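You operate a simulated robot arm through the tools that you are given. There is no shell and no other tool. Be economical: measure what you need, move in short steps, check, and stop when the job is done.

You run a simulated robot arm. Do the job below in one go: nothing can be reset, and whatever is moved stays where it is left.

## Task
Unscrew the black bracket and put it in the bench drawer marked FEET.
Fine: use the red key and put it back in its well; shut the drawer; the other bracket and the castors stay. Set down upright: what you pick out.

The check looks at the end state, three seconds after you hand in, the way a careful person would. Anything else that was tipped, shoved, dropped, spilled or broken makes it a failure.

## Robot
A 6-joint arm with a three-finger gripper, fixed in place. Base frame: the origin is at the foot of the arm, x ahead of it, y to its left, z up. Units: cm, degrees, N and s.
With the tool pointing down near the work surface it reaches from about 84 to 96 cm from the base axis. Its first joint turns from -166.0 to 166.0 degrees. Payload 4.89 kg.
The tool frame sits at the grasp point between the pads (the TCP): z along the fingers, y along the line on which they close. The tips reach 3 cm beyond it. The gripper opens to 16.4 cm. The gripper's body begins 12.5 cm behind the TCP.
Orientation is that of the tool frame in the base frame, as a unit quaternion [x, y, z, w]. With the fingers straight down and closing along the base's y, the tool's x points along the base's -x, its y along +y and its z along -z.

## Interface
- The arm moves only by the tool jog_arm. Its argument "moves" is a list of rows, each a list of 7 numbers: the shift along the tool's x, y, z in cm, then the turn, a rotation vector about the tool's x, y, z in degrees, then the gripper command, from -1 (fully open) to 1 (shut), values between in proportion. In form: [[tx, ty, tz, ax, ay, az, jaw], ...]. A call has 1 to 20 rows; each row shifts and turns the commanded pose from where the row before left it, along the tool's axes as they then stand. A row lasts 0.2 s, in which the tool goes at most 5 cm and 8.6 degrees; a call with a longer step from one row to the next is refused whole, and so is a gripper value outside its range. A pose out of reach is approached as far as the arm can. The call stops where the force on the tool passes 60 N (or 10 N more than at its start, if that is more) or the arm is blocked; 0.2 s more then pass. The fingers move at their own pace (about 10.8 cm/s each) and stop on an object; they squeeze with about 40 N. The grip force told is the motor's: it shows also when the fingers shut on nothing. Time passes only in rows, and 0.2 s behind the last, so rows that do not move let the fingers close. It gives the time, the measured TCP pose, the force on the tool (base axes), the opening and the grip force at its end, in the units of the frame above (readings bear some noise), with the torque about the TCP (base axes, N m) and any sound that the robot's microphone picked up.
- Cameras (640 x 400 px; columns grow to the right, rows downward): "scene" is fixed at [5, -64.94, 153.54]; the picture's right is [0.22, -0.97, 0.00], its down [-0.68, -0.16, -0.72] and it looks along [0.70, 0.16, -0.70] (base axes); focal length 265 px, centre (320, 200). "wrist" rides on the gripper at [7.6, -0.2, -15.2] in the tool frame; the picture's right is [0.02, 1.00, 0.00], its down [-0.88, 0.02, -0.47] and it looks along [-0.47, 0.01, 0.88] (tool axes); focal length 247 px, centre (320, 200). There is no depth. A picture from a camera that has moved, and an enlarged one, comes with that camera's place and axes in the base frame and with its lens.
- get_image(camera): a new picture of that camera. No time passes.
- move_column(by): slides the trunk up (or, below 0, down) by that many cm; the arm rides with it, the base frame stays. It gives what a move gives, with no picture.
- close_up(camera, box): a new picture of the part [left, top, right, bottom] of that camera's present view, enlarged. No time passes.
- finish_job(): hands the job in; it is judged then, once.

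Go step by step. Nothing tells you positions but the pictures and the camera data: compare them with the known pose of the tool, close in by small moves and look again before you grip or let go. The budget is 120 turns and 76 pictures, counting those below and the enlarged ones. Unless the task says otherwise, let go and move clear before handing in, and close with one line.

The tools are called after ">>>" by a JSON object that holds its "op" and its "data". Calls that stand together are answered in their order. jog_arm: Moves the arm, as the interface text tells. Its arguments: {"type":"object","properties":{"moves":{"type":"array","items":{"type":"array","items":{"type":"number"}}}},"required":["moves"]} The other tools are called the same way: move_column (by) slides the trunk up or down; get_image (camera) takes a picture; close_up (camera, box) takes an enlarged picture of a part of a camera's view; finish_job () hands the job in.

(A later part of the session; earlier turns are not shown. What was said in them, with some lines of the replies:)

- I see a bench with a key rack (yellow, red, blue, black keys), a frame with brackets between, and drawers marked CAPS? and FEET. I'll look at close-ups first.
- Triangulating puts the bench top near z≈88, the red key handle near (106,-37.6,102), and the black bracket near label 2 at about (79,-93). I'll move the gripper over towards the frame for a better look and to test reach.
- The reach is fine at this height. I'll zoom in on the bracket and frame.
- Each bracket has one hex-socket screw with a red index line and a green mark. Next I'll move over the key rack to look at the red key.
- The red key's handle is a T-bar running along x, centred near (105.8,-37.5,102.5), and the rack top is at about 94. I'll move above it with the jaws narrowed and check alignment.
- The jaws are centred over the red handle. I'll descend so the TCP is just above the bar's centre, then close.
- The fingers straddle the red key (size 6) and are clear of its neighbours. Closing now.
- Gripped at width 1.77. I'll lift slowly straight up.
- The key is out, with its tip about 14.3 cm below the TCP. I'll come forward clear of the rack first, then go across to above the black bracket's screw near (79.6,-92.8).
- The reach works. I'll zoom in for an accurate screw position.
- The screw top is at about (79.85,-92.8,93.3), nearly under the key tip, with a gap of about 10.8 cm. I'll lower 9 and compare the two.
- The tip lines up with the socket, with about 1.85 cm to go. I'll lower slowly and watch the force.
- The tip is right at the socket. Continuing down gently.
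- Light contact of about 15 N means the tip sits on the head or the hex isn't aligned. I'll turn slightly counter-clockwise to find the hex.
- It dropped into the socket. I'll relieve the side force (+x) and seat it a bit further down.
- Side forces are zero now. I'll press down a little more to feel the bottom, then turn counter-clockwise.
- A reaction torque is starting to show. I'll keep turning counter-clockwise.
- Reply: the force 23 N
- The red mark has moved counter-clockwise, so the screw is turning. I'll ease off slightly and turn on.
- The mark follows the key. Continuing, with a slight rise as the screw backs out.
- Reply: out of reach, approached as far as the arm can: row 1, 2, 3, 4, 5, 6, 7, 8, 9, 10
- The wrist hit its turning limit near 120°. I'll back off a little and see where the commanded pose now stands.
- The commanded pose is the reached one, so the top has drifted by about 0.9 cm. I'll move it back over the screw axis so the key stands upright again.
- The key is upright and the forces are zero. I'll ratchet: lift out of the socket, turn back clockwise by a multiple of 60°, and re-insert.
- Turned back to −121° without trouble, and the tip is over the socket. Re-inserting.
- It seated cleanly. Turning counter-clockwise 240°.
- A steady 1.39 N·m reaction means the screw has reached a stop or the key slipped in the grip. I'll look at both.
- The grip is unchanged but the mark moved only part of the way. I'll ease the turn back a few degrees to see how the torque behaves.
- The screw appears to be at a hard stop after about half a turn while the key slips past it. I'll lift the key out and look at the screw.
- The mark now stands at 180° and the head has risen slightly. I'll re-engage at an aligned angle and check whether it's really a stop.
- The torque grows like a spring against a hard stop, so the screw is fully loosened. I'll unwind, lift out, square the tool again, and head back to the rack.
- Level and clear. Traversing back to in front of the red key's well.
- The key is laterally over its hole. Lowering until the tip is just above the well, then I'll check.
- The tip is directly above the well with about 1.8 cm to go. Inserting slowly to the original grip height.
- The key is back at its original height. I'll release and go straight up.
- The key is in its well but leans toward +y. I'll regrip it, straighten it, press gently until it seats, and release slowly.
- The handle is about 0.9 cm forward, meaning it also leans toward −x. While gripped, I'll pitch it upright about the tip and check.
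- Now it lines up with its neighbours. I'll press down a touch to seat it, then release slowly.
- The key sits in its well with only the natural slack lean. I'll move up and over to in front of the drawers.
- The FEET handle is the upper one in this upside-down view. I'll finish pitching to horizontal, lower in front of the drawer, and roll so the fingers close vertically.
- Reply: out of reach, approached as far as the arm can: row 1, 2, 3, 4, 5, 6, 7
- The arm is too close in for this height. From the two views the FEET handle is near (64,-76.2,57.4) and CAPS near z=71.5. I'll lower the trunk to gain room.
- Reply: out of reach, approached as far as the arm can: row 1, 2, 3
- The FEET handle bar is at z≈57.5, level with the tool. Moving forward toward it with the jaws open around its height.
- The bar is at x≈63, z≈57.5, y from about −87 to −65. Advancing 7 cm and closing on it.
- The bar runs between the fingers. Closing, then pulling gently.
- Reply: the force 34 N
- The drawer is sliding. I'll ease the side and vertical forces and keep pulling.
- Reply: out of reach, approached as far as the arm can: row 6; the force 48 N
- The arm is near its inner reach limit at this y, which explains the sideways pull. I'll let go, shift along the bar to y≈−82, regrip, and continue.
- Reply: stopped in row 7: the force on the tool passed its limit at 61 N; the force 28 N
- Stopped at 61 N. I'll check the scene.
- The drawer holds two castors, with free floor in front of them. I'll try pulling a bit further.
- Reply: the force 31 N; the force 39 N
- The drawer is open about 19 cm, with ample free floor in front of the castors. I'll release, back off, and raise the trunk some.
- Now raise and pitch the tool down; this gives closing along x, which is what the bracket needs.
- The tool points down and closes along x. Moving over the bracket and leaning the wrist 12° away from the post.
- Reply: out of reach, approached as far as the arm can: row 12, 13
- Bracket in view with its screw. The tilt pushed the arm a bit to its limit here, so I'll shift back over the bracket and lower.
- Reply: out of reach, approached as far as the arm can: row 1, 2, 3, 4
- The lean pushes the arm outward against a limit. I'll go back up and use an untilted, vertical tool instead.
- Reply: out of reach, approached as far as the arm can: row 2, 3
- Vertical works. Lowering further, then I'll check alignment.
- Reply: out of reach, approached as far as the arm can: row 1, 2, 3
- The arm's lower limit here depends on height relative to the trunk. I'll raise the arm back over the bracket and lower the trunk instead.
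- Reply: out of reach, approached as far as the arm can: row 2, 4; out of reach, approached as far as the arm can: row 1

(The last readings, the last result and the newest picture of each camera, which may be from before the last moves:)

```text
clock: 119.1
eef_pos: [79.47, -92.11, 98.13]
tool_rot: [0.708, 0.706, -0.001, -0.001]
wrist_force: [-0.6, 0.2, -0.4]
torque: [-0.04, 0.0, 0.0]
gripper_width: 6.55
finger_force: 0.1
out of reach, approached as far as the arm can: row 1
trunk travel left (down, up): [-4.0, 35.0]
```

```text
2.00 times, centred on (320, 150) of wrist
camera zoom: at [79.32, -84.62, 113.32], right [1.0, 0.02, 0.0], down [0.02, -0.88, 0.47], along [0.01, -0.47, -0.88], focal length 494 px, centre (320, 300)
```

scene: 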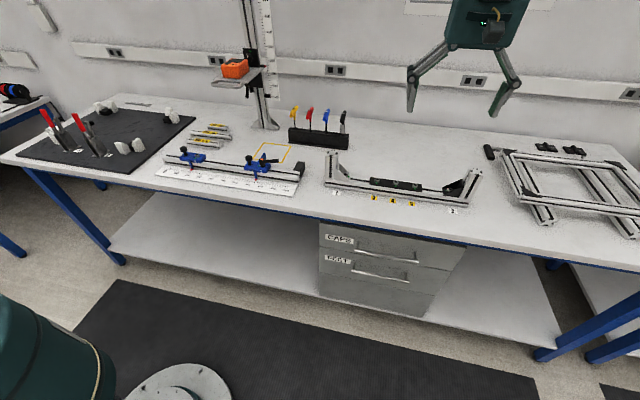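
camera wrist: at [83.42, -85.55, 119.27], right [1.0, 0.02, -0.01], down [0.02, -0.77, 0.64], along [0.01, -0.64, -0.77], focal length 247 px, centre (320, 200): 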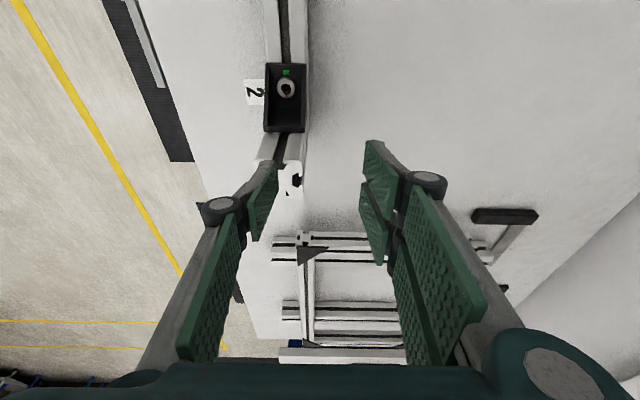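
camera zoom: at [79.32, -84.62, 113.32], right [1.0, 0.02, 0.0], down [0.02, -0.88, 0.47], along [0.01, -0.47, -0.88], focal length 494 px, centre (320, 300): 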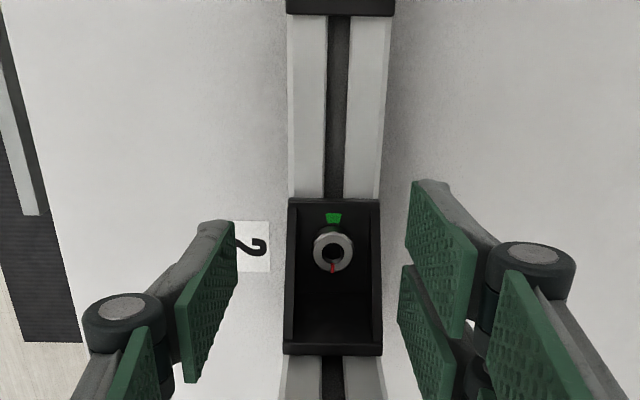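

The bracket sits between the fingers, offset about 0.5 cm in +x. Lowering with that correction.

>>> {"op": "jog_arm", "data": {"moves": [[0, 0, 0.9, 0, 0, 0, 0.2], [-0.2, 0.2, 0.9, 0, 0, 0, 0.2], [-0.3, 0.3, 0.7, 0, 0, 0, 0.2], [0, 0, 0, 0, 0, 0, 0.2]]}}

>>> {"op": "close_up", "data": {"camera": "wrist", "box": [220, 80, 420, 280]}}

>>> {"op": "close_up", "data": {"camera": "scene", "box": [425, 145, 495, 215]}}

```text
clock: 120.1
eef_pos: [80.09, -92.72, 95.6]
tool_rot: [0.708, 0.707, 0.0, -0.001]
wrist_force: [-0.1, -0.5, 0.9]
torque: [-0.03, -0.01, -0.02]
gripper_width: 6.55
finger_force: 0.1
trunk travel left (down, up): [-4.0, 35.0]
```

```text
2.00 times, centred on (320, 180) of wrist
camera zoom: at [79.88, -85.12, 110.84], right [1.0, 0.02, 0.0], down [0.02, -0.88, 0.47], along [0.01, -0.47, -0.88], focal length 494 px, centre (320, 240)
```

zoom: 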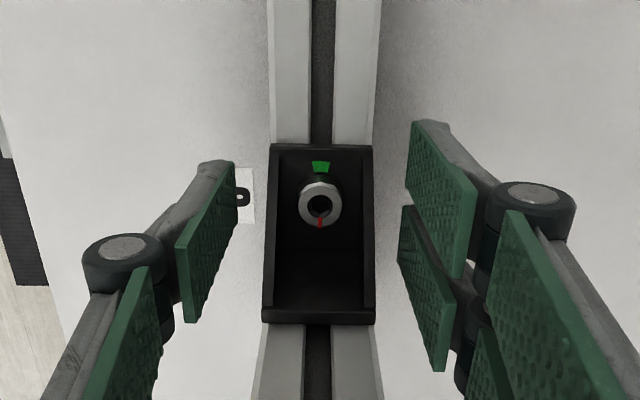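

```text
5.71 times, centred on (460, 180) of scene
camera zoom: at [5.0, -64.94, 153.54], right [0.22, -0.97, 0.0], down [-0.68, -0.16, -0.72], along [0.7, 0.16, -0.7], focal length 1516 px, centre (-480, 314)
```

zoom: 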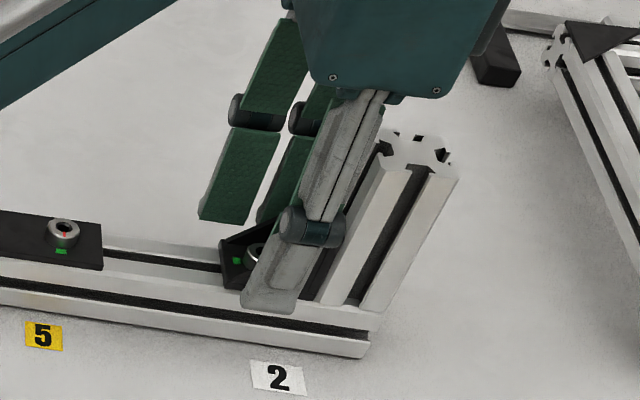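

Well centred. Closing on the bracket's side walls, then a small test lift.

>>> {"op": "jog_arm", "data": {"moves": [[0, 0, 0, 0, 0, 0, 0.4], [0, 0, 0, 0, 0, 0, 0.6], [0, 0, 0, 0, 0, 0, 1], [0, 0, 0, 0, 0, 0, 1], [0, 0, 0, 0, 0, 0, 1]]}}

>>> {"op": "jog_arm", "data": {"moves": [[0, 0, -0.3, 0, 0, 0, 1], [0, 0, 0, 0, 0, 0, 1]]}}

```text
clock: 121.3
eef_pos: [80.08, -92.69, 95.74]
tool_rot: [0.708, 0.706, -0.001, -0.001]
wrist_force: [6.4, -4.2, 3.2]
torque: [-0.14, -0.17, 0.5]
gripper_width: 3.9
finger_force: 40.1
trunk travel left (down, up): [-4.0, 35.0]
```

```text
clock: 121.9
eef_pos: [80.05, -92.77, 96.0]
tool_rot: [0.708, 0.706, -0.001, 0.0]
wrist_force: [-0.4, 0.1, -1.2]
torque: [-0.02, -0.04, 0.0]
gripper_width: 3.95
finger_force: 39.5
trunk travel left (down, up): [-4.0, 35.0]
```

It's free, carrying only its small weight. Lifting by the trunk, then I'll look.

>>> {"op": "move_column", "data": {"by": 16}}

>>> {"op": "close_up", "data": {"camera": "scene", "box": [405, 75, 505, 215]}}

```text
clock: 123.7
eef_pos: [80.11, -92.78, 111.96]
tool_rot: [0.708, 0.707, 0.0, -0.001]
wrist_force: [-0.9, -0.3, -0.9]
torque: [-0.02, 0.01, 0.02]
gripper_width: 3.89
finger_force: 40.0
trunk travel left (down, up): [-20.0, 19.0]
```

```text
2.86 times, centred on (455, 145) of scene
camera zoom: at [5.0, -64.94, 153.54], right [0.22, -0.97, 0.0], down [-0.68, -0.16, -0.72], along [0.7, 0.16, -0.7], focal length 758 px, centre (-66, 357)
```

zoom: 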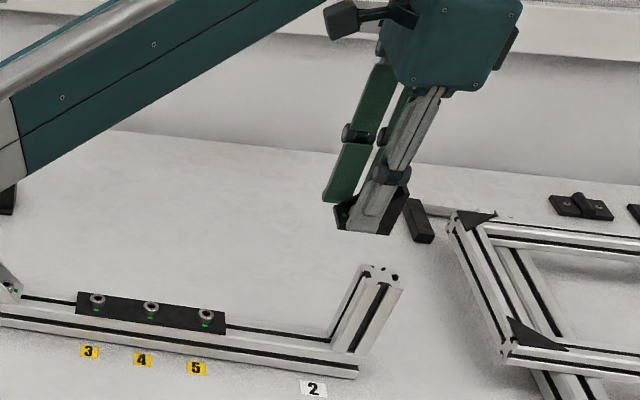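

The bracket came away cleanly with its screw. I'll take it toward the drawer at safe height.

>>> {"op": "jog_arm", "data": {"moves": [[2.0, -3.2, 0, 0, 0, 0, 1], [2.0, -3.2, 0, 0, 0, 0, 1], [2.0, -3.2, 0, 0, 0, 0, 1], [2.0, -3.2, 0, 0, 0, 0, 1], [2.0, -3.2, 0, 0, 0, 0, 1], [2.0, -3.2, 0, 0, 0, 0, 1], [2.0, -3.2, 0, 0, 0, 0, 1], [2.0, -3.2, 0, 0, 0, 0, 1], [0, 0, 0, 0, 0, 0, 1]]}}

>>> {"op": "jog_arm", "data": {"moves": [[0, 0, 0, 0, 0, -8, 1], [0, 0, 0, 0, 0, -8, 1], [0, 0, 0, 0, 0, -8, 1], [0, 0, 0, 0, 0, -8, 1], [0, 0, 0, 0, 0, -8, 1], [0, 0, 0, 0, 0, -8, 1], [0, 0, 0, 0, 0, -8, 1], [0, 0, 0, 0, 0, -8, 1], [0, 0, 0, 0, 0, -8, 1], [0, 0, 0, 0, 0, -8, 1], [0, 0, 0, 0, 0, -8, 1], [0, 0, 0, 0, 0, -2, 1], [0, 0, 0, 0, 0, 0, 1]]}}

```text
clock: 125.7
eef_pos: [68.17, -93.86, 122.3]
tool_rot: [0.708, 0.707, 0.0, -0.002]
wrist_force: [0.2, 0.8, -0.2]
torque: [-0.02, -0.04, 0.05]
gripper_width: 3.91
finger_force: 39.7
out of reach, approached as far as the arm can: row 1, 2, 3, 4, 5, 6, 7, 8
trunk travel left (down, up): [-20.0, 19.0]
```

```text
clock: 128.5
eef_pos: [68.32, -93.91, 122.49]
tool_rot: [0.0, 1.0, 0.001, -0.001]
wrist_force: [0.2, -0.2, -1.8]
torque: [0.02, 0.01, 0.0]
gripper_width: 3.94
finger_force: 39.5
trunk travel left (down, up): [-20.0, 19.0]
```

The readings show the arm locked nearly straight on its outer reach sphere, with the elbow past straight. I'll stretch slightly beyond reach and draw back in so the elbow can bend the right way.

>>> {"op": "jog_arm", "data": {"moves": [[-1.8, -2.4, 0, 0, 0, 0, 1], [-1.8, -2.4, -2, 0, 0, 0, 1], [0, 0, 0, 0, 0, 0, 1], [0, 0, 0, 0, 0, 0, 1]]}}

>>> {"op": "jog_arm", "data": {"moves": [[1.8, 2.4, 0, 0, 0, 0, 1], [1.8, 2.4, 0, 0, 0, 0, 1], [1.8, 2.4, 0, 0, 0, 0, 1], [1.8, 2.4, 0, 0, 0, 0, 1], [0, 0, 0, 0, 0, 0, 1]]}}

```text
clock: 129.5
eef_pos: [70.06, -96.06, 123.29]
tool_rot: [0.001, 1.0, 0.0, -0.001]
wrist_force: [0.5, 0.5, -1.8]
torque: [0.0, 0.06, 0.0]
gripper_width: 3.91
finger_force: 39.9
out of reach, approached as far as the arm can: row 2
trunk travel left (down, up): [-20.0, 19.0]
```

```text
clock: 130.7
eef_pos: [65.86, -90.9, 127.74]
tool_rot: [0.001, 1.0, 0.001, -0.001]
wrist_force: [-0.3, 0.0, -0.2]
torque: [-0.02, -0.03, 0.02]
gripper_width: 3.92
finger_force: 40.5
out of reach, approached as far as the arm can: row 2, 3, 4
trunk travel left (down, up): [-20.0, 19.0]
```

Still on the wrong elbow side. I'll push outward while sweeping upward along the reach limit, then draw in from higher up.

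>>> {"op": "jog_arm", "data": {"moves": [[-2.4, -3.2, 0, 0, 0, 0, 1], [-2.4, -3.2, 0, 0, 0, 0, 1], [-1.8, -2.4, -3.5, 0, 0, 0, 1], [-1.8, -2.4, -3.5, 0, 0, 0, 1], [-1.8, -2.4, -3.5, 0, 0, 0, 1], [-1.8, -2.4, -3.5, 0, 0, 0, 1], [-1.8, -2.4, -3.5, 0, 0, 0, 1], [-1.8, -2.4, -3.5, 0, 0, 0, 1], [0, 0, 0, 0, 0, 0, 1]]}}

>>> {"op": "jog_arm", "data": {"moves": [[1.8, 2.4, 0, 0, 0, 0, 1], [1.8, 2.4, 0, 0, 0, 0, 1], [1.8, 2.4, 0, 0, 0, 0, 1], [1.8, 2.4, 0, 0, 0, 0, 1], [1.8, 2.4, 0, 0, 0, 0, 1], [1.8, 2.4, 0, 0, 0, 0, 1], [0, 0, 0, 0, 0, 0, 1]]}}

```text
clock: 132.7
eef_pos: [68.66, -94.19, 130.31]
tool_rot: [0.0, 1.0, 0.0, 0.0]
wrist_force: [-1.1, 0.2, 0.4]
torque: [-0.09, -0.06, -0.02]
gripper_width: 3.91
finger_force: 40.4
out of reach, approached as far as the arm can: row 2, 3, 4, 5, 6, 7, 8
trunk travel left (down, up): [-20.0, 19.0]
```

```text
clock: 134.3
eef_pos: [60.71, -83.77, 135.82]
tool_rot: [0.0, 1.0, 0.0, 0.0]
wrist_force: [-0.3, 0.9, -0.1]
torque: [-0.07, -0.06, 0.01]
gripper_width: 3.9
finger_force: 40.4
out of reach, approached as far as the arm can: row 3, 4, 5, 6
trunk travel left (down, up): [-20.0, 19.0]
```

Not flipped yet. Trying again with a different sweep: outward and downward, then in.

>>> {"op": "jog_arm", "data": {"moves": [[-2.7, -3.6, 0, 0, 0, 0, 1], [-2.7, -3.6, 0, 0, 0, 0, 1], [-2.7, -3.6, 0, 0, 0, 0, 1], [-2.7, -3.6, 2, 0, 0, 0, 1], [-2.7, -3.6, 2, 0, 0, 0, 1], [2.4, 3.2, 0, 0, 0, 0, 1], [2.4, 3.2, 0, 0, 0, 0, 1], [2.4, 3.2, 0, 0, 0, 0, 1], [2.4, 3.2, 0, 0, 0, 0, 1], [0, 0, 0, 0, 0, 0, 1]]}}

```text
clock: 136.5
eef_pos: [60.13, -83.36, 136.4]
tool_rot: [0.001, 1.0, 0.002, 0.0]
wrist_force: [0.0, 0.4, -0.3]
torque: [-0.09, -0.07, -0.03]
gripper_width: 3.93
finger_force: 40.5
out of reach, approached as far as the arm can: row 3, 4, 5, 8, 9
trunk travel left (down, up): [-20.0, 19.0]
```

I'll look at the arm's configuration.

>>> {"op": "get_image", "data": {"camera": "scene"}}

```text
10 pictures are left
```

scene: 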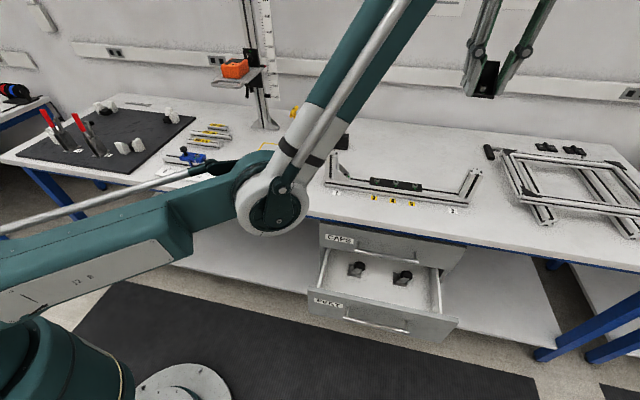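

The elbow is down, as suspected. I'll try quick outward steps that end just inside full stretch, which is how it flipped in the first place, then draw in.

>>> {"op": "jog_arm", "data": {"moves": [[-2.87, -3.97, 0, 0, 0, 0, 1], [-2.87, -3.97, 0, 0, 0, 0, 1], [0, 0, 0, 0, 0, 0, 1], [2.3, 3.2, 0, 0, 0, 0, 1], [2.3, 3.2, 0, 0, 0, 0, 1], [2.3, 3.2, 0, 0, 0, 0, 1], [2.3, 3.2, 0, 0, 0, 0, 1], [0, 0, 0, 0, 0, 0, 1]]}}

>>> {"op": "jog_arm", "data": {"moves": [[-2.87, -3.97, 0, 0, 0, 0, 1], [-2.87, -3.97, 0, 0, 0, 0, 1], [-0.58, -0.81, 0, 0, 0, 0, 1], [0, 0, 0, 0, 0, 0, 1], [2.3, 3.2, 0, 0, 0, 0, 1], [2.3, 3.2, 0, 0, 0, 0, 1], [2.3, 3.2, 0, 0, 0, 0, 1], [2.3, 3.2, 0, 0, 0, 0, 1], [0, 0, 0, 0, 0, 0, 1]]}}

>>> {"op": "jog_arm", "data": {"moves": [[-2.87, -3.97, 0, 0, 0, 0, 1], [-2.1, -2.9, 0, 0, 0, 0, 1], [-2.87, -3.97, 0, 0, 0, 0, 1], [2.3, 3.2, 0, 0, 0, 0, 1], [2.3, 3.2, 0, 0, 0, 0, 1], [2.3, 3.2, 0, 0, 0, 0, 1], [2.3, 3.2, 0, 0, 0, 0, 1], [0, 0, 0, 0, 0, 0, 1]]}}

```text
clock: 138.3
eef_pos: [57.85, -79.9, 139.21]
tool_rot: [0.001, 1.0, 0.001, -0.001]
wrist_force: [-0.8, 1.3, -0.3]
torque: [-0.08, -0.05, 0.03]
gripper_width: 3.93
finger_force: 39.8
out of reach, approached as far as the arm can: row 6, 7
trunk travel left (down, up): [-20.0, 19.0]
```

```text
clock: 140.3
eef_pos: [56.48, -78.03, 140.33]
tool_rot: [0.001, 1.0, 0.001, -0.001]
wrist_force: [0.4, -0.9, -1.5]
torque: [0.12, 0.08, -0.02]
gripper_width: 3.93
finger_force: 40.1
out of reach, approached as far as the arm can: row 7, 8
trunk travel left (down, up): [-20.0, 19.0]
```

```text
clock: 142.1
eef_pos: [56.4, -78.02, 140.44]
tool_rot: [0.002, 1.0, 0.002, -0.001]
wrist_force: [-0.3, 0.1, -0.6]
torque: [0.1, 0.02, 0.02]
gripper_width: 3.93
finger_force: 39.9
out of reach, approached as far as the arm can: row 7
trunk travel left (down, up): [-20.0, 19.0]
```

Still not flipped, but I now know where the boundary is. I'll find it more precisely with a large last step.

>>> {"op": "jog_arm", "data": {"moves": [[-1.76, -2.43, 0, 0, 0, 0, 1], [-2.34, -3.24, 0, 0, 0, 0, 1], [-2.34, -3.24, 0, 0, 0, 0, 1], [-2.87, -3.97, 0, 0, 0, 0, 1], [0, 0, 0, 0, 0, 0, 1]]}}

>>> {"op": "jog_arm", "data": {"moves": [[-0.29, -0.41, 0, 0, 0, 0, 1], [-0.29, -0.41, 0, 0, 0, 0, 1], [-0.29, -0.41, 0, 0, 0, 0, 1], [-0.29, -0.41, 0, 0, 0, 0, 1], [-0.29, -0.41, 0, 0, 0, 0, 1], [-0.29, -0.41, 0, 0, 0, 0, 1], [-0.29, -0.41, 0, 0, 0, 0, 1], [-0.29, -0.41, 0, 0, 0, 0, 1], [0, 0, 0, 0, 0, 0, 1]]}}

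```text
clock: 143.3
eef_pos: [65.14, -89.89, 140.3]
tool_rot: [0.002, 1.0, 0.0, 0.0]
wrist_force: [-0.3, 0.9, 0.1]
torque: [-0.15, -0.1, -0.02]
gripper_width: 3.92
finger_force: 40.3
out of reach, approached as far as the arm can: row 4
trunk travel left (down, up): [-20.0, 19.0]
```

```text
clock: 145.3
eef_pos: [65.58, -90.84, 139.78]
tool_rot: [0.002, 1.0, 0.0, -0.001]
wrist_force: [-0.4, 0.3, -0.3]
torque: [0.01, 0.01, 0.0]
gripper_width: 3.91
finger_force: 40.4
out of reach, approached as far as the arm can: row 2, 4, 5, 6, 7, 8
trunk travel left (down, up): [-20.0, 19.0]
```

>>> {"op": "jog_arm", "data": {"moves": [[0.6, 0.8, 0, 0, 0, 0, 1], [1.2, 1.6, 0, 0, 0, 0, 1], [2.4, 3.2, 0, 0, 0, 0, 1], [2.4, 3.2, 0, 0, 0, 0, 1], [2.4, 3.2, 0, 0, 0, 0, 1], [2.4, 3.2, 0, 0, 0, 0, 1], [0, 0, 0, 0, 0, 0, 1]]}}

```text
clock: 146.9
eef_pos: [56.2, -78.19, 140.47]
tool_rot: [0.001, 1.0, 0.002, -0.001]
wrist_force: [0.1, 0.2, -1.7]
torque: [0.1, 0.04, -0.02]
gripper_width: 3.93
finger_force: 39.8
out of reach, approached as far as the arm can: row 5, 6
trunk travel left (down, up): [-20.0, 19.0]
```

>>> {"op": "jog_arm", "data": {"moves": [[-0.47, -0.65, 0, 0, 0, 0, 1], [-2.87, -3.97, 0, 0, 0, 0, 1], [-2.87, -3.97, 0, 0, 0, 0, 1], [-2.81, -3.89, 0, 0, 0, 0, 1], [0.6, 0.8, 0, 0, 0, 0, 1], [2.4, 3.2, 0, 0, 0, 0, 1], [2.4, 3.2, 0, 0, 0, 0, 1], [2.4, 3.2, 0, 0, 0, 0, 1], [2.4, 3.2, 0, 0, 0, 0, 1], [0, 0, 0, 0, 0, 0, 1]]}}

```text
clock: 149.1
eef_pos: [55.9, -78.36, 140.42]
tool_rot: [0.001, 1.0, 0.001, -0.002]
wrist_force: [0.0, -1.1, -1.1]
torque: [0.11, 0.08, 0.01]
gripper_width: 3.93
finger_force: 39.8
out of reach, approached as far as the arm can: row 9
trunk travel left (down, up): [-20.0, 19.0]
```

Mirroring the original flip: I'll approach full stretch while moving outward and upward, then draw in at once.

>>> {"op": "jog_arm", "data": {"moves": [[-1.79, -2.48, -3.92, 0, 0, 0, 1], [-1.79, -2.48, -3.92, 0, 0, 0, 1], [-1.79, -2.48, -3.92, 0, 0, 0, 1], [0.6, 0.8, 0, 0, 0, 0, 1], [2.4, 3.2, 0, 0, 0, 0, 1], [2.4, 3.2, 0, 0, 0, 0, 1], [2.4, 3.2, 0, 0, 0, 0, 1], [2.4, 3.2, 0, 0, 0, 0, 1], [0, 0, 0, 0, 0, 0, 1]]}}

```text
clock: 151.1
eef_pos: [54.07, -76.37, 152.62]
tool_rot: [0.001, 1.0, 0.001, -0.002]
wrist_force: [0.1, 0.3, -1.0]
torque: [-0.02, 0.03, 0.02]
gripper_width: 3.93
finger_force: 40.6
out of reach, approached as far as the arm can: row 3, 7, 8
trunk travel left (down, up): [-20.0, 19.0]
```

The clamp looks different this time. I'll test lowering here.

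>>> {"op": "jog_arm", "data": {"moves": [[0, 0, 4, 0, 0, 0, 1], [0, 0, 4, 0, 0, 0, 1], [0, 0, 4, 0, 0, 0, 1], [0, 0, 4, 0, 0, 0, 1], [0, 0, 4, 0, 0, 0, 1], [0, 0, 0, 0, 0, 0, 1]]}}

```text
clock: 152.5
eef_pos: [55.5, -78.71, 140.55]
tool_rot: [0.001, 1.0, 0.0, -0.001]
wrist_force: [-0.4, 0.7, 0.0]
torque: [-0.03, -0.02, -0.01]
gripper_width: 3.94
finger_force: 40.4
out of reach, approached as far as the arm can: row 1, 2, 3, 4, 5
trunk travel left (down, up): [-20.0, 19.0]
```

The kinematics suggest moving downward along the stretch limit should bend the elbow up. I'll stretch out, sweep down along the limit, then draw in.

>>> {"op": "jog_arm", "data": {"moves": [[-2.87, -3.97, 0, 0, 0, 0, 1], [-2.87, -3.97, 0, 0, 0, 0, 1], [-2.87, -3.97, 0, 0, 0, 0, 1], [-1.46, -2.03, 4.2, 0, 0, 0, 1], [-1.46, -2.03, 4.2, 0, 0, 0, 1], [-1.46, -2.03, 4.2, 0, 0, 0, 1], [-1.46, -2.03, 4.2, 0, 0, 0, 1], [2.4, 3.2, 0, 0, 0, 0, 1], [2.4, 3.2, 0, 0, 0, 0, 1], [2.4, 3.2, 0, 0, 0, 0, 1], [0, 0, 0, 0, 0, 0, 1]]}}

```text
clock: 154.9
eef_pos: [64.64, -92.18, 127.05]
tool_rot: [0.001, 1.0, 0.001, -0.001]
wrist_force: [0.0, 0.3, 1.2]
torque: [-0.14, -0.09, 0.02]
gripper_width: 3.92
finger_force: 39.8
out of reach, approached as far as the arm can: row 6, 9, 10
trunk travel left (down, up): [-20.0, 19.0]
```

>>> {"op": "jog_arm", "data": {"moves": [[-2.69, -3.73, -1.6, 0, 0, 0, 1], [-2.69, -3.73, -1.6, 0, 0, 0, 1], [-2.69, -3.73, -1.6, 0, 0, 0, 1], [-2.69, -3.73, -1.6, 0, 0, 0, 1], [-2.69, -3.73, -1.6, 0, 0, 0, 1], [-0.94, -1.3, 4.6, 0, 0, 0, 1], [-0.94, -1.3, 4.6, 0, 0, 0, 1], [1.17, 1.62, 0.7, 0, 0, 0, 1], [2.4, 3.3, 1.5, 0, 0, 0, 1], [2.4, 3.3, 1.5, 0, 0, 0, 1], [0, 0, 0, 0, 0, 0, 1]]}}

```text
clock: 157.3
eef_pos: [68.11, -96.9, 118.73]
tool_rot: [0.001, 1.0, 0.001, -0.001]
wrist_force: [-0.5, 1.2, 0.7]
torque: [-0.06, -0.05, -0.01]
gripper_width: 3.96
finger_force: 40.2
out of reach, approached as far as the arm can: row 2, 3, 4, 5, 9, 10
trunk travel left (down, up): [-20.0, 19.0]
```

There's a better way out: with the shoulder at its lower limit, moving further down the arc forces the forearm through straight to elbow-up. I'll raise the trunk for clearance and do that.

>>> {"op": "move_column", "data": {"by": 19}}

>>> {"op": "jog_arm", "data": {"moves": [[0, 0, 4, 0, 0, 0, 1], [0, 0, 4, 0, 0, 0, 1], [0, 0, 4, 0, 0, 0, 1], [0, 0, 4, 0, 0, 0, 1], [0, 0, 4, 0, 0, 0, 1], [0, 0, 4, 0, 0, 0, 1], [0, 0, 0, 0, 0, 0, 1]]}}

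```text
clock: 159.4
eef_pos: [68.18, -96.9, 137.59]
tool_rot: [0.001, 1.0, 0.0, -0.002]
wrist_force: [0.1, 0.4, -1.1]
torque: [0.04, 0.02, 0.01]
gripper_width: 3.95
finger_force: 40.3
trunk travel left (down, up): [-39.0, 0.0]
```

```text
clock: 161.0
eef_pos: [71.38, -101.93, 115.77]
tool_rot: [0.001, 1.0, 0.0, 0.0]
wrist_force: [-0.9, 0.6, 0.9]
torque: [-0.09, -0.09, 0.03]
gripper_width: 3.96
finger_force: 40.2
out of reach, approached as far as the arm can: row 1, 2, 3, 4, 5
trunk travel left (down, up): [-39.0, 0.0]
```

The last downward row was within reach, so it likely crossed over. Drawing inward now.

>>> {"op": "jog_arm", "data": {"moves": [[0, 0, 1, 0, 0, 0, 1], [1.2, 1.6, 0, 0, 0, 0, 1], [1.8, 2.4, 0, 0, 0, 0, 1], [2.4, 3.2, 0, 0, 0, 0, 1], [2.4, 3.2, 0, 0, 0, 0, 1], [2.4, 3.2, 0, 0, 0, 0, 1], [0, 0, 0, 0, 0, 0, 1]]}}

```text
clock: 162.6
eef_pos: [61.21, -88.26, 114.78]
tool_rot: [0.001, 1.0, 0.0, 0.0]
wrist_force: [-0.9, 0.8, 0.5]
torque: [-0.14, -0.08, 0.01]
gripper_width: 3.95
finger_force: 39.9
trunk travel left (down, up): [-39.0, 0.0]
```

The elbow is back to normal. Moving over the open drawer at (54.5,-76).

>>> {"op": "jog_arm", "data": {"moves": [[1.68, 3.06, 0, 0, 0, 0, 1], [1.68, 3.06, 0, 0, 0, 0, 1], [1.68, 3.06, 0, 0, 0, 0, 1], [1.68, 3.06, 0, 0, 0, 0, 1], [0, 0, 4, 0, 0, 0, 1], [0, 0, 4, 0, 0, 0, 1], [0, 0, 4, 0, 0, 0, 1], [0, 0, 0, 0, 0, 0, 1]]}}

>>> {"op": "get_image", "data": {"camera": "scene"}}

```text
clock: 164.4
eef_pos: [54.68, -76.26, 102.67]
tool_rot: [0.001, 1.0, 0.0, -0.001]
wrist_force: [0.2, 0.1, -0.3]
torque: [0.02, 0.04, 0.0]
gripper_width: 3.95
finger_force: 40.0
trunk travel left (down, up): [-39.0, 0.0]
```

```text
9 pictures are left
```

scene: 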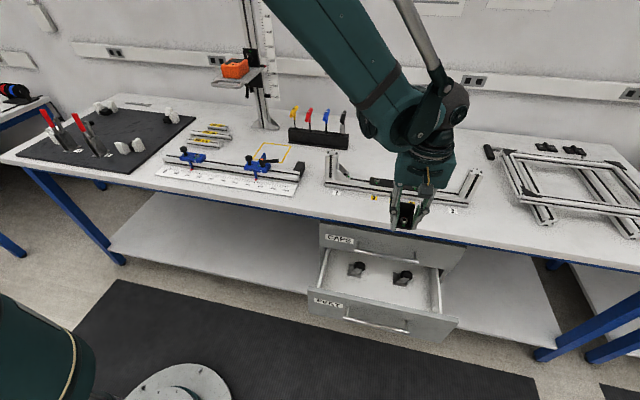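

The wrist is bulky, so I'll lean it back 7° from the bench edge and shift slightly forward, then lower by the trunk.

>>> {"op": "jog_arm", "data": {"moves": [[0.5, 0, 0, 0, -3.5, 0, 1], [0, 0, 0, 0, -3.5, 0, 1], [0, 0, 0, 0, 0, 0, 1]]}}

>>> {"op": "move_column", "data": {"by": -30}}

>>> {"op": "close_up", "data": {"camera": "scene", "box": [290, 150, 490, 350]}}

```text
clock: 165.2
eef_pos: [54.17, -76.07, 102.75]
tool_rot: [0.0, 0.998, 0.0, 0.061]
wrist_force: [-0.2, -0.2, -0.2]
torque: [-0.02, -0.07, 0.02]
gripper_width: 3.95
finger_force: 40.0
trunk travel left (down, up): [-39.0, 0.0]
```

```text
clock: 168.2
eef_pos: [54.22, -76.19, 72.82]
tool_rot: [0.001, 0.998, -0.001, 0.06]
wrist_force: [-0.4, 0.1, -0.3]
torque: [-0.02, 0.01, 0.01]
gripper_width: 3.93
finger_force: 40.0
trunk travel left (down, up): [-9.0, 30.0]
```

```text
2.00 times, centred on (390, 250) of scene
camera zoom: at [5.0, -64.94, 153.54], right [0.22, -0.97, 0.0], down [-0.68, -0.16, -0.72], along [0.7, 0.16, -0.7], focal length 531 px, centre (180, 100)
```

zoom: 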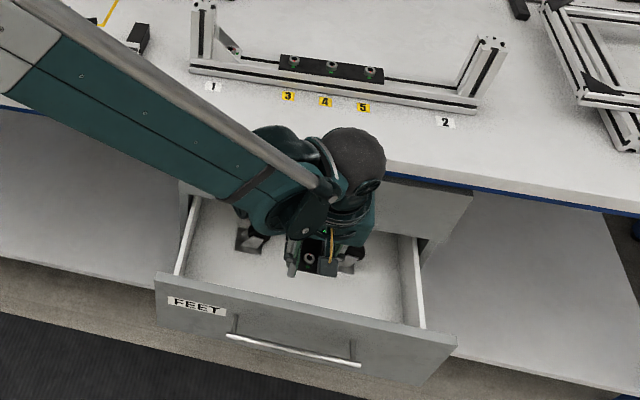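

There's good clearance from the bench edge. Lowering the remaining trunk travel, then the arm in small steps until contact.

>>> {"op": "move_column", "data": {"by": -9}}

>>> {"op": "jog_arm", "data": {"moves": [[0.12, 0, 1, 0, 0, 0, 1], [0.12, 0, 1, 0, 0, 0, 1], [0.12, 0, 1, 0, 0, 0, 1], [0.12, 0, 1, 0, 0, 0, 1], [0, 0, 0, 0, 0, 0, 1]]}}

>>> {"op": "close_up", "data": {"camera": "scene", "box": [320, 220, 450, 320]}}

```text
clock: 169.4
eef_pos: [54.11, -76.06, 63.77]
tool_rot: [0.001, 0.998, 0.0, 0.061]
wrist_force: [0.3, 0.5, -0.8]
torque: [0.03, 0.02, -0.02]
gripper_width: 3.93
finger_force: 40.4
trunk travel left (down, up): [0.0, 39.0]
```

```text
clock: 170.6
eef_pos: [54.19, -76.2, 59.82]
tool_rot: [0.001, 0.998, -0.001, 0.059]
wrist_force: [-0.4, 0.0, -0.4]
torque: [0.0, 0.01, -0.01]
gripper_width: 3.93
finger_force: 39.8
trunk travel left (down, up): [0.0, 39.0]
```

```text
4.00 times, centred on (385, 270) of scene
camera zoom: at [5.0, -64.94, 153.54], right [0.22, -0.97, 0.0], down [-0.68, -0.16, -0.72], along [0.7, 0.16, -0.7], focal length 1061 px, centre (60, -80)
```

zoom: 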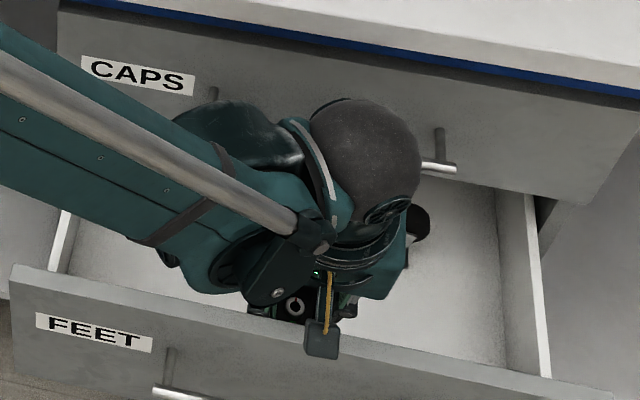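

>>> {"op": "jog_arm", "data": {"moves": [[0.06, 0, 0.5, 0, 0, 0, 1], [0.06, 0, 0.5, 0, 0, 0, 1], [0.06, 0, 0.5, 0, 0, 0, 1], [0.06, 0, 0.5, 0, 0, 0, 1], [0.06, 0, 0.5, 0, 0, 0, 1], [0, 0, 0, 0, 0, 0, 1]]}}

>>> {"op": "jog_arm", "data": {"moves": [[0.04, 0, 0.3, 0, 0, 0, 1], [0.04, 0, 0.3, 0, 0, 0, 1], [0.04, 0, 0.3, 0, 0, 0, 1], [0, 0, 0, 0, 0, 0, 1]]}}

```text
clock: 172.0
eef_pos: [54.15, -76.06, 57.36]
tool_rot: [0.001, 0.998, 0.0, 0.06]
wrist_force: [1.2, -0.3, 0.6]
torque: [0.02, 0.08, -0.04]
gripper_width: 3.96
finger_force: 39.7
trunk travel left (down, up): [0.0, 39.0]
```

```text
clock: 173.0
eef_pos: [54.09, -76.06, 56.31]
tool_rot: [0.001, 0.998, 0.0, 0.06]
wrist_force: [1.2, 0.1, -1.0]
torque: [0.02, 0.07, -0.03]
gripper_width: 3.97
finger_force: 39.8
trunk travel left (down, up): [0.0, 39.0]
```

>>> {"op": "jog_arm", "data": {"moves": [[0.04, 0, 0.3, 0, 0, 0, 1], [0.04, 0, 0.3, 0, 0, 0, 1], [0.04, 0, 0.3, 0, 0, 0, 1], [0, 0, 0, 0, 0, 0, 1]]}}

>>> {"op": "jog_arm", "data": {"moves": [[0.03, 0, 0.25, 0, 0, 0, 1], [0.03, 0, 0.25, 0, 0, 0, 1], [0, 0, 0, 0, 0, 0, 1]]}}

>>> {"op": "jog_arm", "data": {"moves": [[0.03, 0, 0.25, 0, 0, 0, 1], [0.03, 0, 0.25, 0, 0, 0, 1], [0, 0, 0, 0, 0, 0, 1]]}}

```text
clock: 174.0
eef_pos: [54.18, -76.11, 55.37]
tool_rot: [0.001, 0.998, 0.0, 0.06]
wrist_force: [-0.2, 0.4, -0.3]
torque: [-0.04, 0.03, -0.01]
gripper_width: 3.91
finger_force: 39.7
trunk travel left (down, up): [0.0, 39.0]
```

```text
clock: 174.8
eef_pos: [54.05, -76.14, 54.96]
tool_rot: [0.001, 0.998, 0.0, 0.06]
wrist_force: [0.3, -1.1, -0.7]
torque: [0.0, 0.04, -0.03]
gripper_width: 3.94
finger_force: 40.1
trunk travel left (down, up): [0.0, 39.0]
```

```text
clock: 175.6
eef_pos: [54.14, -76.19, 54.54]
tool_rot: [0.0, 0.998, -0.001, 0.059]
wrist_force: [1.3, -1.7, -1.2]
torque: [0.04, 0.07, -0.03]
gripper_width: 3.95
finger_force: 40.3
trunk travel left (down, up): [0.0, 39.0]
```

No contact yet. Continuing down.

>>> {"op": "jog_arm", "data": {"moves": [[0.03, 0, 0.25, 0, 0, 0, 1], [0.03, 0, 0.25, 0, 0, 0, 1], [0.03, 0, 0.25, 0, 0, 0, 1], [0, 0, 0, 0, 0, 0, 1]]}}

>>> {"op": "jog_arm", "data": {"moves": [[0.03, 0, 0.25, 0, 0, 0, 1], [0.03, 0, 0.25, 0, 0, 0, 1], [0, 0, 0, 0, 0, 0, 1]]}}

>>> {"op": "get_image", "data": {"camera": "wrist"}}

```text
clock: 176.6
eef_pos: [54.14, -76.19, 53.58]
tool_rot: [0.001, 0.998, 0.0, 0.06]
wrist_force: [-0.6, -0.7, -0.3]
torque: [0.01, 0.01, 0.01]
gripper_width: 3.96
finger_force: 39.9
trunk travel left (down, up): [0.0, 39.0]
```

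```text
clock: 177.4
eef_pos: [54.11, -76.13, 53.22]
tool_rot: [0.0, 0.998, 0.0, 0.06]
wrist_force: [1.1, 0.2, -0.2]
torque: [0.03, 0.12, 0.01]
gripper_width: 3.95
finger_force: 40.1
trunk travel left (down, up): [0.0, 39.0]
```

```text
6 pictures are left
camera wrist: at [44.71, -76.31, 67.3], right [-0.02, 1.0, 0.0], down [0.82, 0.02, 0.58], along [0.58, 0.01, -0.82], focal length 247 px, centre (320, 200)
```

wrist: 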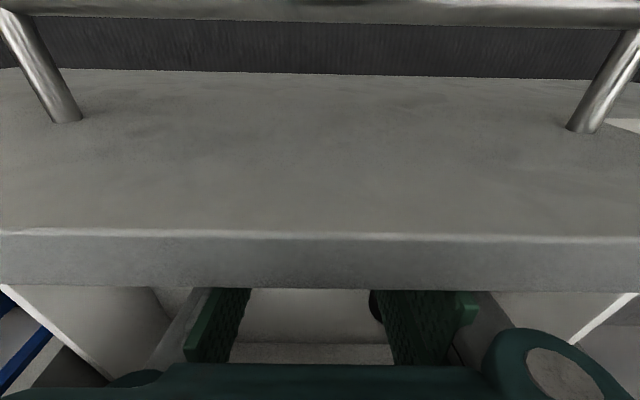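

The front panel runs from z≈64 down to 45, so the floor is lower than I assumed. There's ample clearance, so I'll continue down.

>>> {"op": "jog_arm", "data": {"moves": [[0.03, 0, 0.25, 0, 0, 0, 1], [0.03, 0, 0.25, 0, 0, 0, 1], [0.03, 0, 0.25, 0, 0, 0, 1], [0.03, 0, 0.25, 0, 0, 0, 1], [0, 0, 0, 0, 0, 0, 1]]}}

>>> {"op": "jog_arm", "data": {"moves": [[0.03, 0, 0.25, 0, 0, 0, 1], [0.03, 0, 0.25, 0, 0, 0, 1], [0, 0, 0, 0, 0, 0, 1]]}}

>>> {"op": "jog_arm", "data": {"moves": [[0.03, 0, 0.25, 0, 0, 0, 1], [0.03, 0, 0.25, 0, 0, 0, 1], [0, 0, 0, 0, 0, 0, 1]]}}

```text
clock: 178.6
eef_pos: [54.09, -76.1, 52.07]
tool_rot: [0.001, 0.998, 0.0, 0.06]
wrist_force: [-0.1, 0.2, -1.3]
torque: [0.04, 0.02, 0.0]
gripper_width: 3.97
finger_force: 40.4
trunk travel left (down, up): [0.0, 39.0]
```

```text
clock: 179.4
eef_pos: [54.11, -76.11, 51.59]
tool_rot: [0.001, 0.998, -0.001, 0.06]
wrist_force: [-0.3, 0.3, -0.5]
torque: [0.0, 0.02, 0.01]
gripper_width: 3.93
finger_force: 40.4
trunk travel left (down, up): [0.0, 39.0]
```

```text
clock: 180.2
eef_pos: [53.97, -76.12, 51.35]
tool_rot: [0.001, 0.998, 0.0, 0.061]
wrist_force: [1.4, -8.6, 34.8]
torque: [1.76, 1.82, 0.62]
gripper_width: 3.93
finger_force: 40.3
trunk travel left (down, up): [0.0, 39.0]
```

The torque says the gripper housing touched the top of the drawer's front panel, not the bracket. I'll lift, shift 3 cm deeper into the drawer, and descend again.

>>> {"op": "jog_arm", "data": {"moves": [[0, 0, -0.8, 0, 0, 0, 1], [-1.5, 0, 0, 0, 0, 0, 1], [-1.5, 0, 0, 0, 0, 0, 1], [0, 0, 0, 0, 0, 0, 1]]}}

>>> {"op": "jog_arm", "data": {"moves": [[0.03, 0, 0.3, 0, 0, 0, 1], [0.03, 0, 0.3, 0, 0, 0, 1], [0.03, 0, 0.3, 0, 0, 0, 1], [0.03, 0, 0.3, 0, 0, 0, 1], [0, 0, 0, 0, 0, 0, 1]]}}

>>> {"op": "close_up", "data": {"camera": "scene", "box": [320, 210, 450, 310]}}

```text
clock: 181.2
eef_pos: [57.02, -76.22, 52.28]
tool_rot: [0.0, 0.998, 0.0, 0.06]
wrist_force: [0.7, 0.7, -0.4]
torque: [0.0, -0.02, -0.01]
gripper_width: 3.95
finger_force: 40.2
trunk travel left (down, up): [0.0, 39.0]
```

```text
clock: 182.4
eef_pos: [56.89, -76.07, 51.0]
tool_rot: [0.001, 0.998, -0.001, 0.059]
wrist_force: [-1.2, 0.4, 0.0]
torque: [-0.02, 0.04, -0.04]
gripper_width: 3.91
finger_force: 40.0
trunk travel left (down, up): [0.0, 39.0]
```

```text
4.00 times, centred on (385, 260) of scene
camera zoom: at [5.0, -64.94, 153.54], right [0.22, -0.97, 0.0], down [-0.68, -0.16, -0.72], along [0.7, 0.16, -0.7], focal length 1061 px, centre (60, -40)
```

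zoom: 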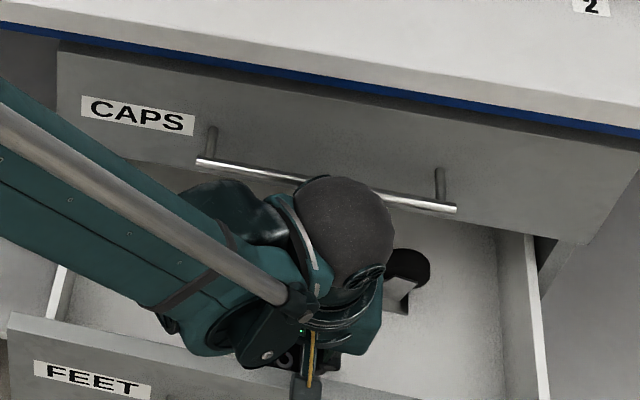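

>>> {"op": "jog_arm", "data": {"moves": [[0.03, 0, 0.25, 0, 0, 0, 1], [0.03, 0, 0.25, 0, 0, 0, 1], [0, 0, 0, 0, 0, 0, 1]]}}

>>> {"op": "jog_arm", "data": {"moves": [[0.03, 0, 0.2, 0, 0, 0, 1], [0.03, 0, 0.2, 0, 0, 0, 1], [0, 0, 0, 0, 0, 0, 1]]}}

```text
clock: 183.2
eef_pos: [57.07, -76.12, 50.62]
tool_rot: [0.0, 0.998, 0.0, 0.059]
wrist_force: [-0.9, 0.1, -0.9]
torque: [0.02, -0.03, 0.02]
gripper_width: 3.93
finger_force: 40.2
trunk travel left (down, up): [0.0, 39.0]
```

```text
clock: 184.0
eef_pos: [56.94, -76.12, 50.23]
tool_rot: [0.001, 0.998, 0.001, 0.06]
wrist_force: [1.8, -1.5, 14.7]
torque: [0.35, 0.38, 0.05]
gripper_width: 3.92
finger_force: 40.3
trunk travel left (down, up): [0.0, 39.0]
```

Contact with the floor is at the bracket's near edge, as expected from the 7° lean. Releasing slowly so it settles flat.

>>> {"op": "jog_arm", "data": {"moves": [[0, 0, -0.05, 0, 0, 0, 0.6], [0, 0, 0, 0, 0, 0, 0.5], [0, 0, 0, 0, 0, 0, 0.45], [0, 0, 0, 0, 0, 0, 0.35], [0, 0, 0, 0, 0, 0, 0.25], [0, 0, 0, 0, 0, 0, 0.25], [0, 0, 0, 0, 0, 0, 0.25]]}}

>>> {"op": "jog_arm", "data": {"moves": [[0, 0, -1, 0, 0, 0, 0.25], [0, 0, -2, 0, 0, 0, 0.25], [0, 0, -3, 0, 0, 0, 0.25], [0, 0, -3, 0, 0, 0, 0.25], [0, 0, -3, 0, 0, 0, 0.25], [0, 0, -3, 0, 0, 0, 0.25], [0, 0, 0, 0, 0, 0, 0.25]]}}

>>> {"op": "move_column", "data": {"by": 20}}

>>> {"op": "get_image", "data": {"camera": "wrist"}}

```text
clock: 185.6
eef_pos: [56.96, -76.09, 50.17]
tool_rot: [0.001, 0.998, 0.0, 0.061]
wrist_force: [-0.9, -2.0, 1.6]
torque: [0.05, 0.08, 0.04]
gripper_width: 6.1
finger_force: 0.1
trunk travel left (down, up): [0.0, 39.0]
```

```text
clock: 187.2
eef_pos: [55.13, -76.2, 65.08]
tool_rot: [0.0, 0.998, 0.0, 0.061]
wrist_force: [0.1, 0.5, -0.6]
torque: [0.07, 0.01, -0.01]
gripper_width: 6.12
finger_force: 0.0
trunk travel left (down, up): [0.0, 39.0]
```

```text
clock: 189.4
eef_pos: [55.1, -76.1, 85.19]
tool_rot: [0.001, 0.998, -0.001, 0.061]
wrist_force: [0.0, 0.1, -0.2]
torque: [0.01, 0.01, 0.0]
gripper_width: 6.16
finger_force: 0.0
trunk travel left (down, up): [-20.0, 19.0]
```

```text
4 pictures are left
camera wrist: at [45.75, -76.33, 99.2], right [-0.02, 1.0, 0.0], down [0.82, 0.02, 0.58], along [0.58, 0.01, -0.82], focal length 247 px, centre (320, 200)
```

wrist: 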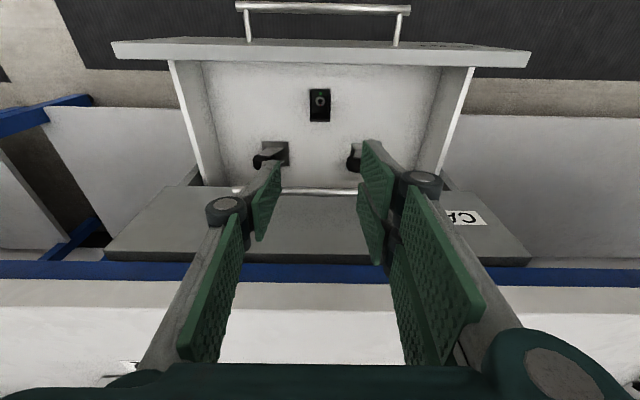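

The bracket stands upright in the FEET drawer, with the castors untouched. I'll back out in front of the drawer and pitch the closed fingers horizontal to push it shut.

>>> {"op": "jog_arm", "data": {"moves": [[4, -1.2, -0.5, 0, 0, 0, 0.6], [4, -1.2, -0.5, 0, 0, 0, 1], [4, -1.2, -0.5, 0, 0, 0, 1], [4, -1.2, -0.5, 0, 0, 0, 1], [4, -1.2, -0.5, 0, 0, 0, 1], [0, 0, 0, 0, 0, 0, 1]]}}

>>> {"op": "jog_arm", "data": {"moves": [[0, 0, 0, 0, -8, 0, 1], [0, 0, 0, 0, -8, 0, 1], [0, 0, 0, 0, -8, 0, 1], [0, 0, 0, 0, -8, 0, 1], [0, 0, 0, 0, -8, 0, 1], [0, 0, 0, 0, -8, 0, 1], [0, 0, 0, 0, -8, 0, 1], [0, 0, 0, 0, -8, 0, 1], [0, 0, 0, 0, -8, 0, 1], [0, 0, 0, 0, -8, 0, 1], [0, 0, 0, 0, -3, 0, 1], [0, 0, 0, 0, 0, 0, 1]]}}

```text
clock: 190.8
eef_pos: [34.97, -82.27, 85.26]
tool_rot: [0.001, 0.998, 0.0, 0.06]
wrist_force: [0.6, 0.5, 0.9]
torque: [-0.02, -0.01, -0.01]
gripper_width: 0.02
finger_force: 40.4
trunk travel left (down, up): [-20.0, 19.0]
```

```text
clock: 193.4
eef_pos: [35.09, -82.21, 85.14]
tool_rot: [0.001, 0.707, -0.001, 0.707]
wrist_force: [-0.6, 0.3, -1.1]
torque: [0.0, -0.03, 0.02]
gripper_width: 0.01
finger_force: 40.4
trunk travel left (down, up): [-20.0, 19.0]
```

>>> {"op": "move_column", "data": {"by": -20}}

>>> {"op": "jog_arm", "data": {"moves": [[2, 0, 0, 0, 0, 0, 1], [2, 0, 0, 0, 0, 0, 1], [2, 0, 0, 0, 0, 0, 1], [1.8, 0, 0, 0, 0, 0, 1], [0, 0, 0, 0, 0, 0, 1]]}}

>>> {"op": "get_image", "data": {"camera": "wrist"}}

```text
clock: 195.6
eef_pos: [34.94, -82.12, 65.25]
tool_rot: [0.001, 0.708, -0.001, 0.707]
wrist_force: [0.0, 0.3, 0.2]
torque: [0.0, 0.0, 0.04]
gripper_width: 0.0
finger_force: 40.2
trunk travel left (down, up): [0.0, 39.0]
```

```text
clock: 196.8
eef_pos: [34.96, -82.28, 57.3]
tool_rot: [0.0, 0.708, 0.0, 0.706]
wrist_force: [0.4, -0.2, -0.1]
torque: [0.04, 0.01, -0.01]
gripper_width: 0.0
finger_force: 39.9
trunk travel left (down, up): [0.0, 39.0]
```

```text
3 pictures are left
camera wrist: at [19.72, -82.27, 49.66], right [0.0, 1.0, -0.02], down [-0.47, 0.02, 0.88], along [0.88, 0.01, 0.47], focal length 247 px, centre (320, 200)
```

wrist: 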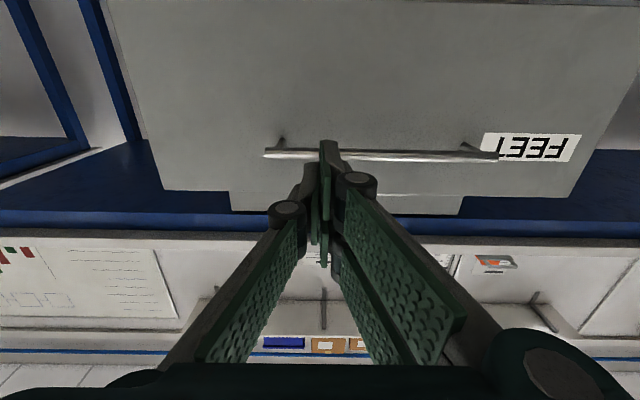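

Fingertips are aligned with the bar. Pushing forward slowly.

>>> {"op": "jog_arm", "data": {"moves": [[0, 0, 1, 0, 0, 0, 1], [0, 0, 1, 0, 0, 0, 1], [0, 0, 1, 0, 0, 0, 1], [0, 0, 1, 0, 0, 0, 1], [0, 0, 0.6, 0, 0, 0, 1], [0, 0, 0.5, 0, 0, 0, 1], [0, 0, 0.5, 0, 0, 0, 1], [0, 0, 0.6, 0, 0, 0, 1], [0, 0, 0.8, 0, 0, 0, 1], [0, 0, 0.8, 0, 0, 0, 1], [0, 0, 0.8, 0, 0, 0, 1], [0, 0, 0.8, 0, 0, 0, 1], [0, 0, 0.8, 0, 0, 0, 1], [0, 0, 0, 0, 0, 0, 1]]}}

>>> {"op": "jog_arm", "data": {"moves": [[0, 0, 0.6, 0, 0, 0, 1], [0, 0, 0.8, 0, 0, 0, 1], [0, 0, 0.8, 0, 0, 0, 1], [0, 0, 0.8, 0, 0, 0, 1], [0, 0, 0.8, 0, 0, 0, 1], [0, 0, 0.8, 0, 0, 0, 1], [0, 0, 0.8, 0, 0, 0, 1], [0, 0, 0.8, 0, 0, 0, 1], [0, 0, 0.8, 0, 0, 0, 1], [0, 0, 0.8, 0, 0, 0, 1], [0, 0, 0.8, 0, 0, 0, 1], [0, 0, 0.6, 0, 0, 0, 1], [0, 0, 0, 0, 0, 0, 1]]}}

```text
clock: 199.8
eef_pos: [45.23, -82.19, 57.33]
tool_rot: [0.001, 0.707, -0.001, 0.707]
wrist_force: [0.6, 0.6, -0.7]
torque: [0.0, -0.03, -0.01]
gripper_width: 0.0
finger_force: 40.2
trunk travel left (down, up): [0.0, 39.0]
```

```text
clock: 202.6
eef_pos: [54.43, -82.16, 57.32]
tool_rot: [0.001, 0.708, -0.001, 0.707]
wrist_force: [-0.2, -0.3, -0.5]
torque: [0.01, 0.02, 0.03]
gripper_width: 0.01
finger_force: 40.0
trunk travel left (down, up): [0.0, 39.0]
```

>>> {"op": "jog_arm", "data": {"moves": [[0, 0, 0.6, 0, 0, 0, 1], [0, 0, 0.6, 0, 0, 0, 1], [0, 0, 0.6, 0, 0, 0, 1], [0, 0, 0.6, 0, 0, 0, 1], [0, 0, 0.6, 0, 0, 0, 1], [0, 0, 0.5, 0, 0, 0, 1], [0, 0, 0.5, 0, 0, 0, 1], [0, 0, 0.4, 0, 0, 0, 1], [0, 0, 0.4, 0, 0, 0, 1], [0, 0, 0, 0, 0, 0, 1]]}}

>>> {"op": "close_up", "data": {"camera": "scene", "box": [300, 200, 480, 320]}}

```text
clock: 204.8
eef_pos: [59.15, -82.07, 57.32]
tool_rot: [0.001, 0.707, 0.0, 0.707]
wrist_force: [0.6, 0.2, 0.3]
torque: [0.01, 0.0, 0.03]
gripper_width: 0.0
finger_force: 39.9
trunk travel left (down, up): [0.0, 39.0]
```

```text
3.33 times, centred on (390, 260) of scene
camera zoom: at [5.0, -64.94, 153.54], right [0.22, -0.97, 0.0], down [-0.68, -0.16, -0.72], along [0.7, 0.16, -0.7], focal length 884 px, centre (87, 0)
```

zoom: 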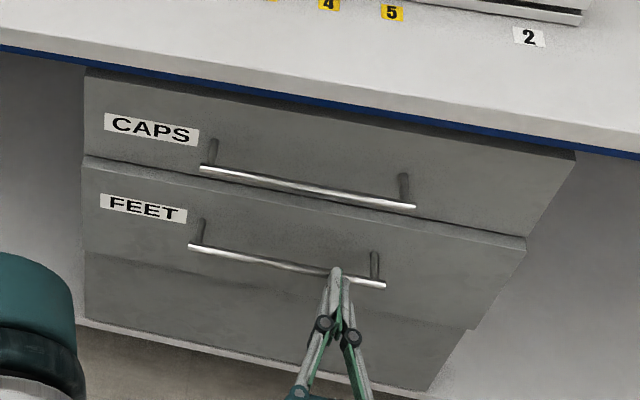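

Nearly shut, with a small step remaining. I'll push on gently until it stops.

>>> {"op": "jog_arm", "data": {"moves": [[0, 0, 0.3, 0, 0, 0, 1], [0, 0, 0.3, 0, 0, 0, 1], [0, 0, 0.3, 0, 0, 0, 1], [0, 0, 0, 0, 0, 0, 1]]}}

>>> {"op": "jog_arm", "data": {"moves": [[0, 0, 0.2, 0, 0, 0, 1], [0, 0, 0.2, 0, 0, 0, 1], [0, 0, 0, 0, 0, 0, 1]]}}

>>> {"op": "jog_arm", "data": {"moves": [[0, 0, 0.2, 0, 0, 0, 1], [0, 0, 0.2, 0, 0, 0, 1], [0, 0, 0, 0, 0, 0, 1]]}}

```text
clock: 205.8
eef_pos: [60.21, -82.16, 57.32]
tool_rot: [0.001, 0.707, -0.001, 0.707]
wrist_force: [-0.4, 0.7, -1.0]
torque: [0.0, 0.03, 0.01]
gripper_width: 0.0
finger_force: 39.8
trunk travel left (down, up): [0.0, 39.0]
```

```text
clock: 206.6
eef_pos: [60.63, -81.99, 57.33]
tool_rot: [0.0, 0.708, 0.0, 0.706]
wrist_force: [0.0, -0.6, 0.5]
torque: [0.03, -0.02, 0.0]
gripper_width: 0.0
finger_force: 40.2
trunk travel left (down, up): [0.0, 39.0]
```

```text
clock: 207.4
eef_pos: [60.76, -82.16, 57.26]
tool_rot: [0.001, 0.707, 0.0, 0.707]
wrist_force: [-25.8, 10.4, -3.5]
torque: [0.01, 0.09, 0.2]
gripper_width: 0.02
finger_force: 40.1
trunk travel left (down, up): [0.0, 39.0]
```

Hard stop at 26 N means it's shut. Backing straight off and checking.

>>> {"op": "jog_arm", "data": {"moves": [[0, 0, -1, 0, 0, 0, 1], [0, 0, -3, 0, 0, 0, 1], [0, 0, -3, 0, 0, 0, 1], [0, 0, -3, 0, 0, 0, 1], [0, 0, -3, 0, 0, 0, 1], [0, 0, -3, 0, 0, 0, 1], [0, 0, 0, 0, 0, 0, 1]]}}

>>> {"op": "get_image", "data": {"camera": "scene"}}

>>> {"op": "close_up", "data": {"camera": "scene", "box": [300, 200, 480, 320]}}

```text
clock: 209.0
eef_pos: [44.93, -82.13, 57.36]
tool_rot: [0.0, 0.707, 0.001, 0.707]
wrist_force: [0.5, 0.1, -0.1]
torque: [-0.01, -0.02, 0.02]
gripper_width: 0.0
finger_force: 40.1
trunk travel left (down, up): [0.0, 39.0]
```

```text
1 pictures are left
```

scene: 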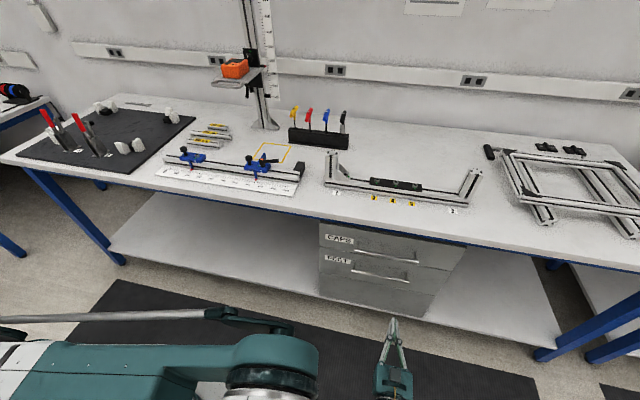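

```text
3.33 times, centred on (390, 260) of scene
camera zoom: at [5.0, -64.94, 153.54], right [0.22, -0.97, 0.0], down [-0.68, -0.16, -0.72], along [0.7, 0.16, -0.7], focal length 884 px, centre (87, 0)
```

zoom: 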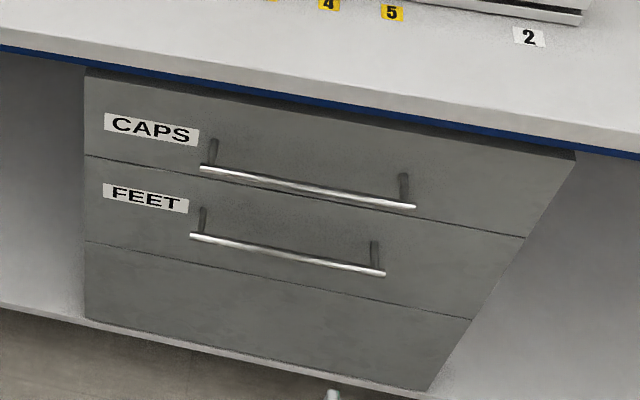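

The drawer is flush shut, the key is in its well, the rest of the bench looks untouched, and the arm is clear. Handing in.

>>> {"op": "finish_job", "data": {}}

```text
The job is handed in.
```

The black bracket is unscrewed and stands upright in the FEET drawer. The drawer is shut, and the red key is back in its well, leaning slightly in the loose hole. The other bracket and the castors stayed where they were.
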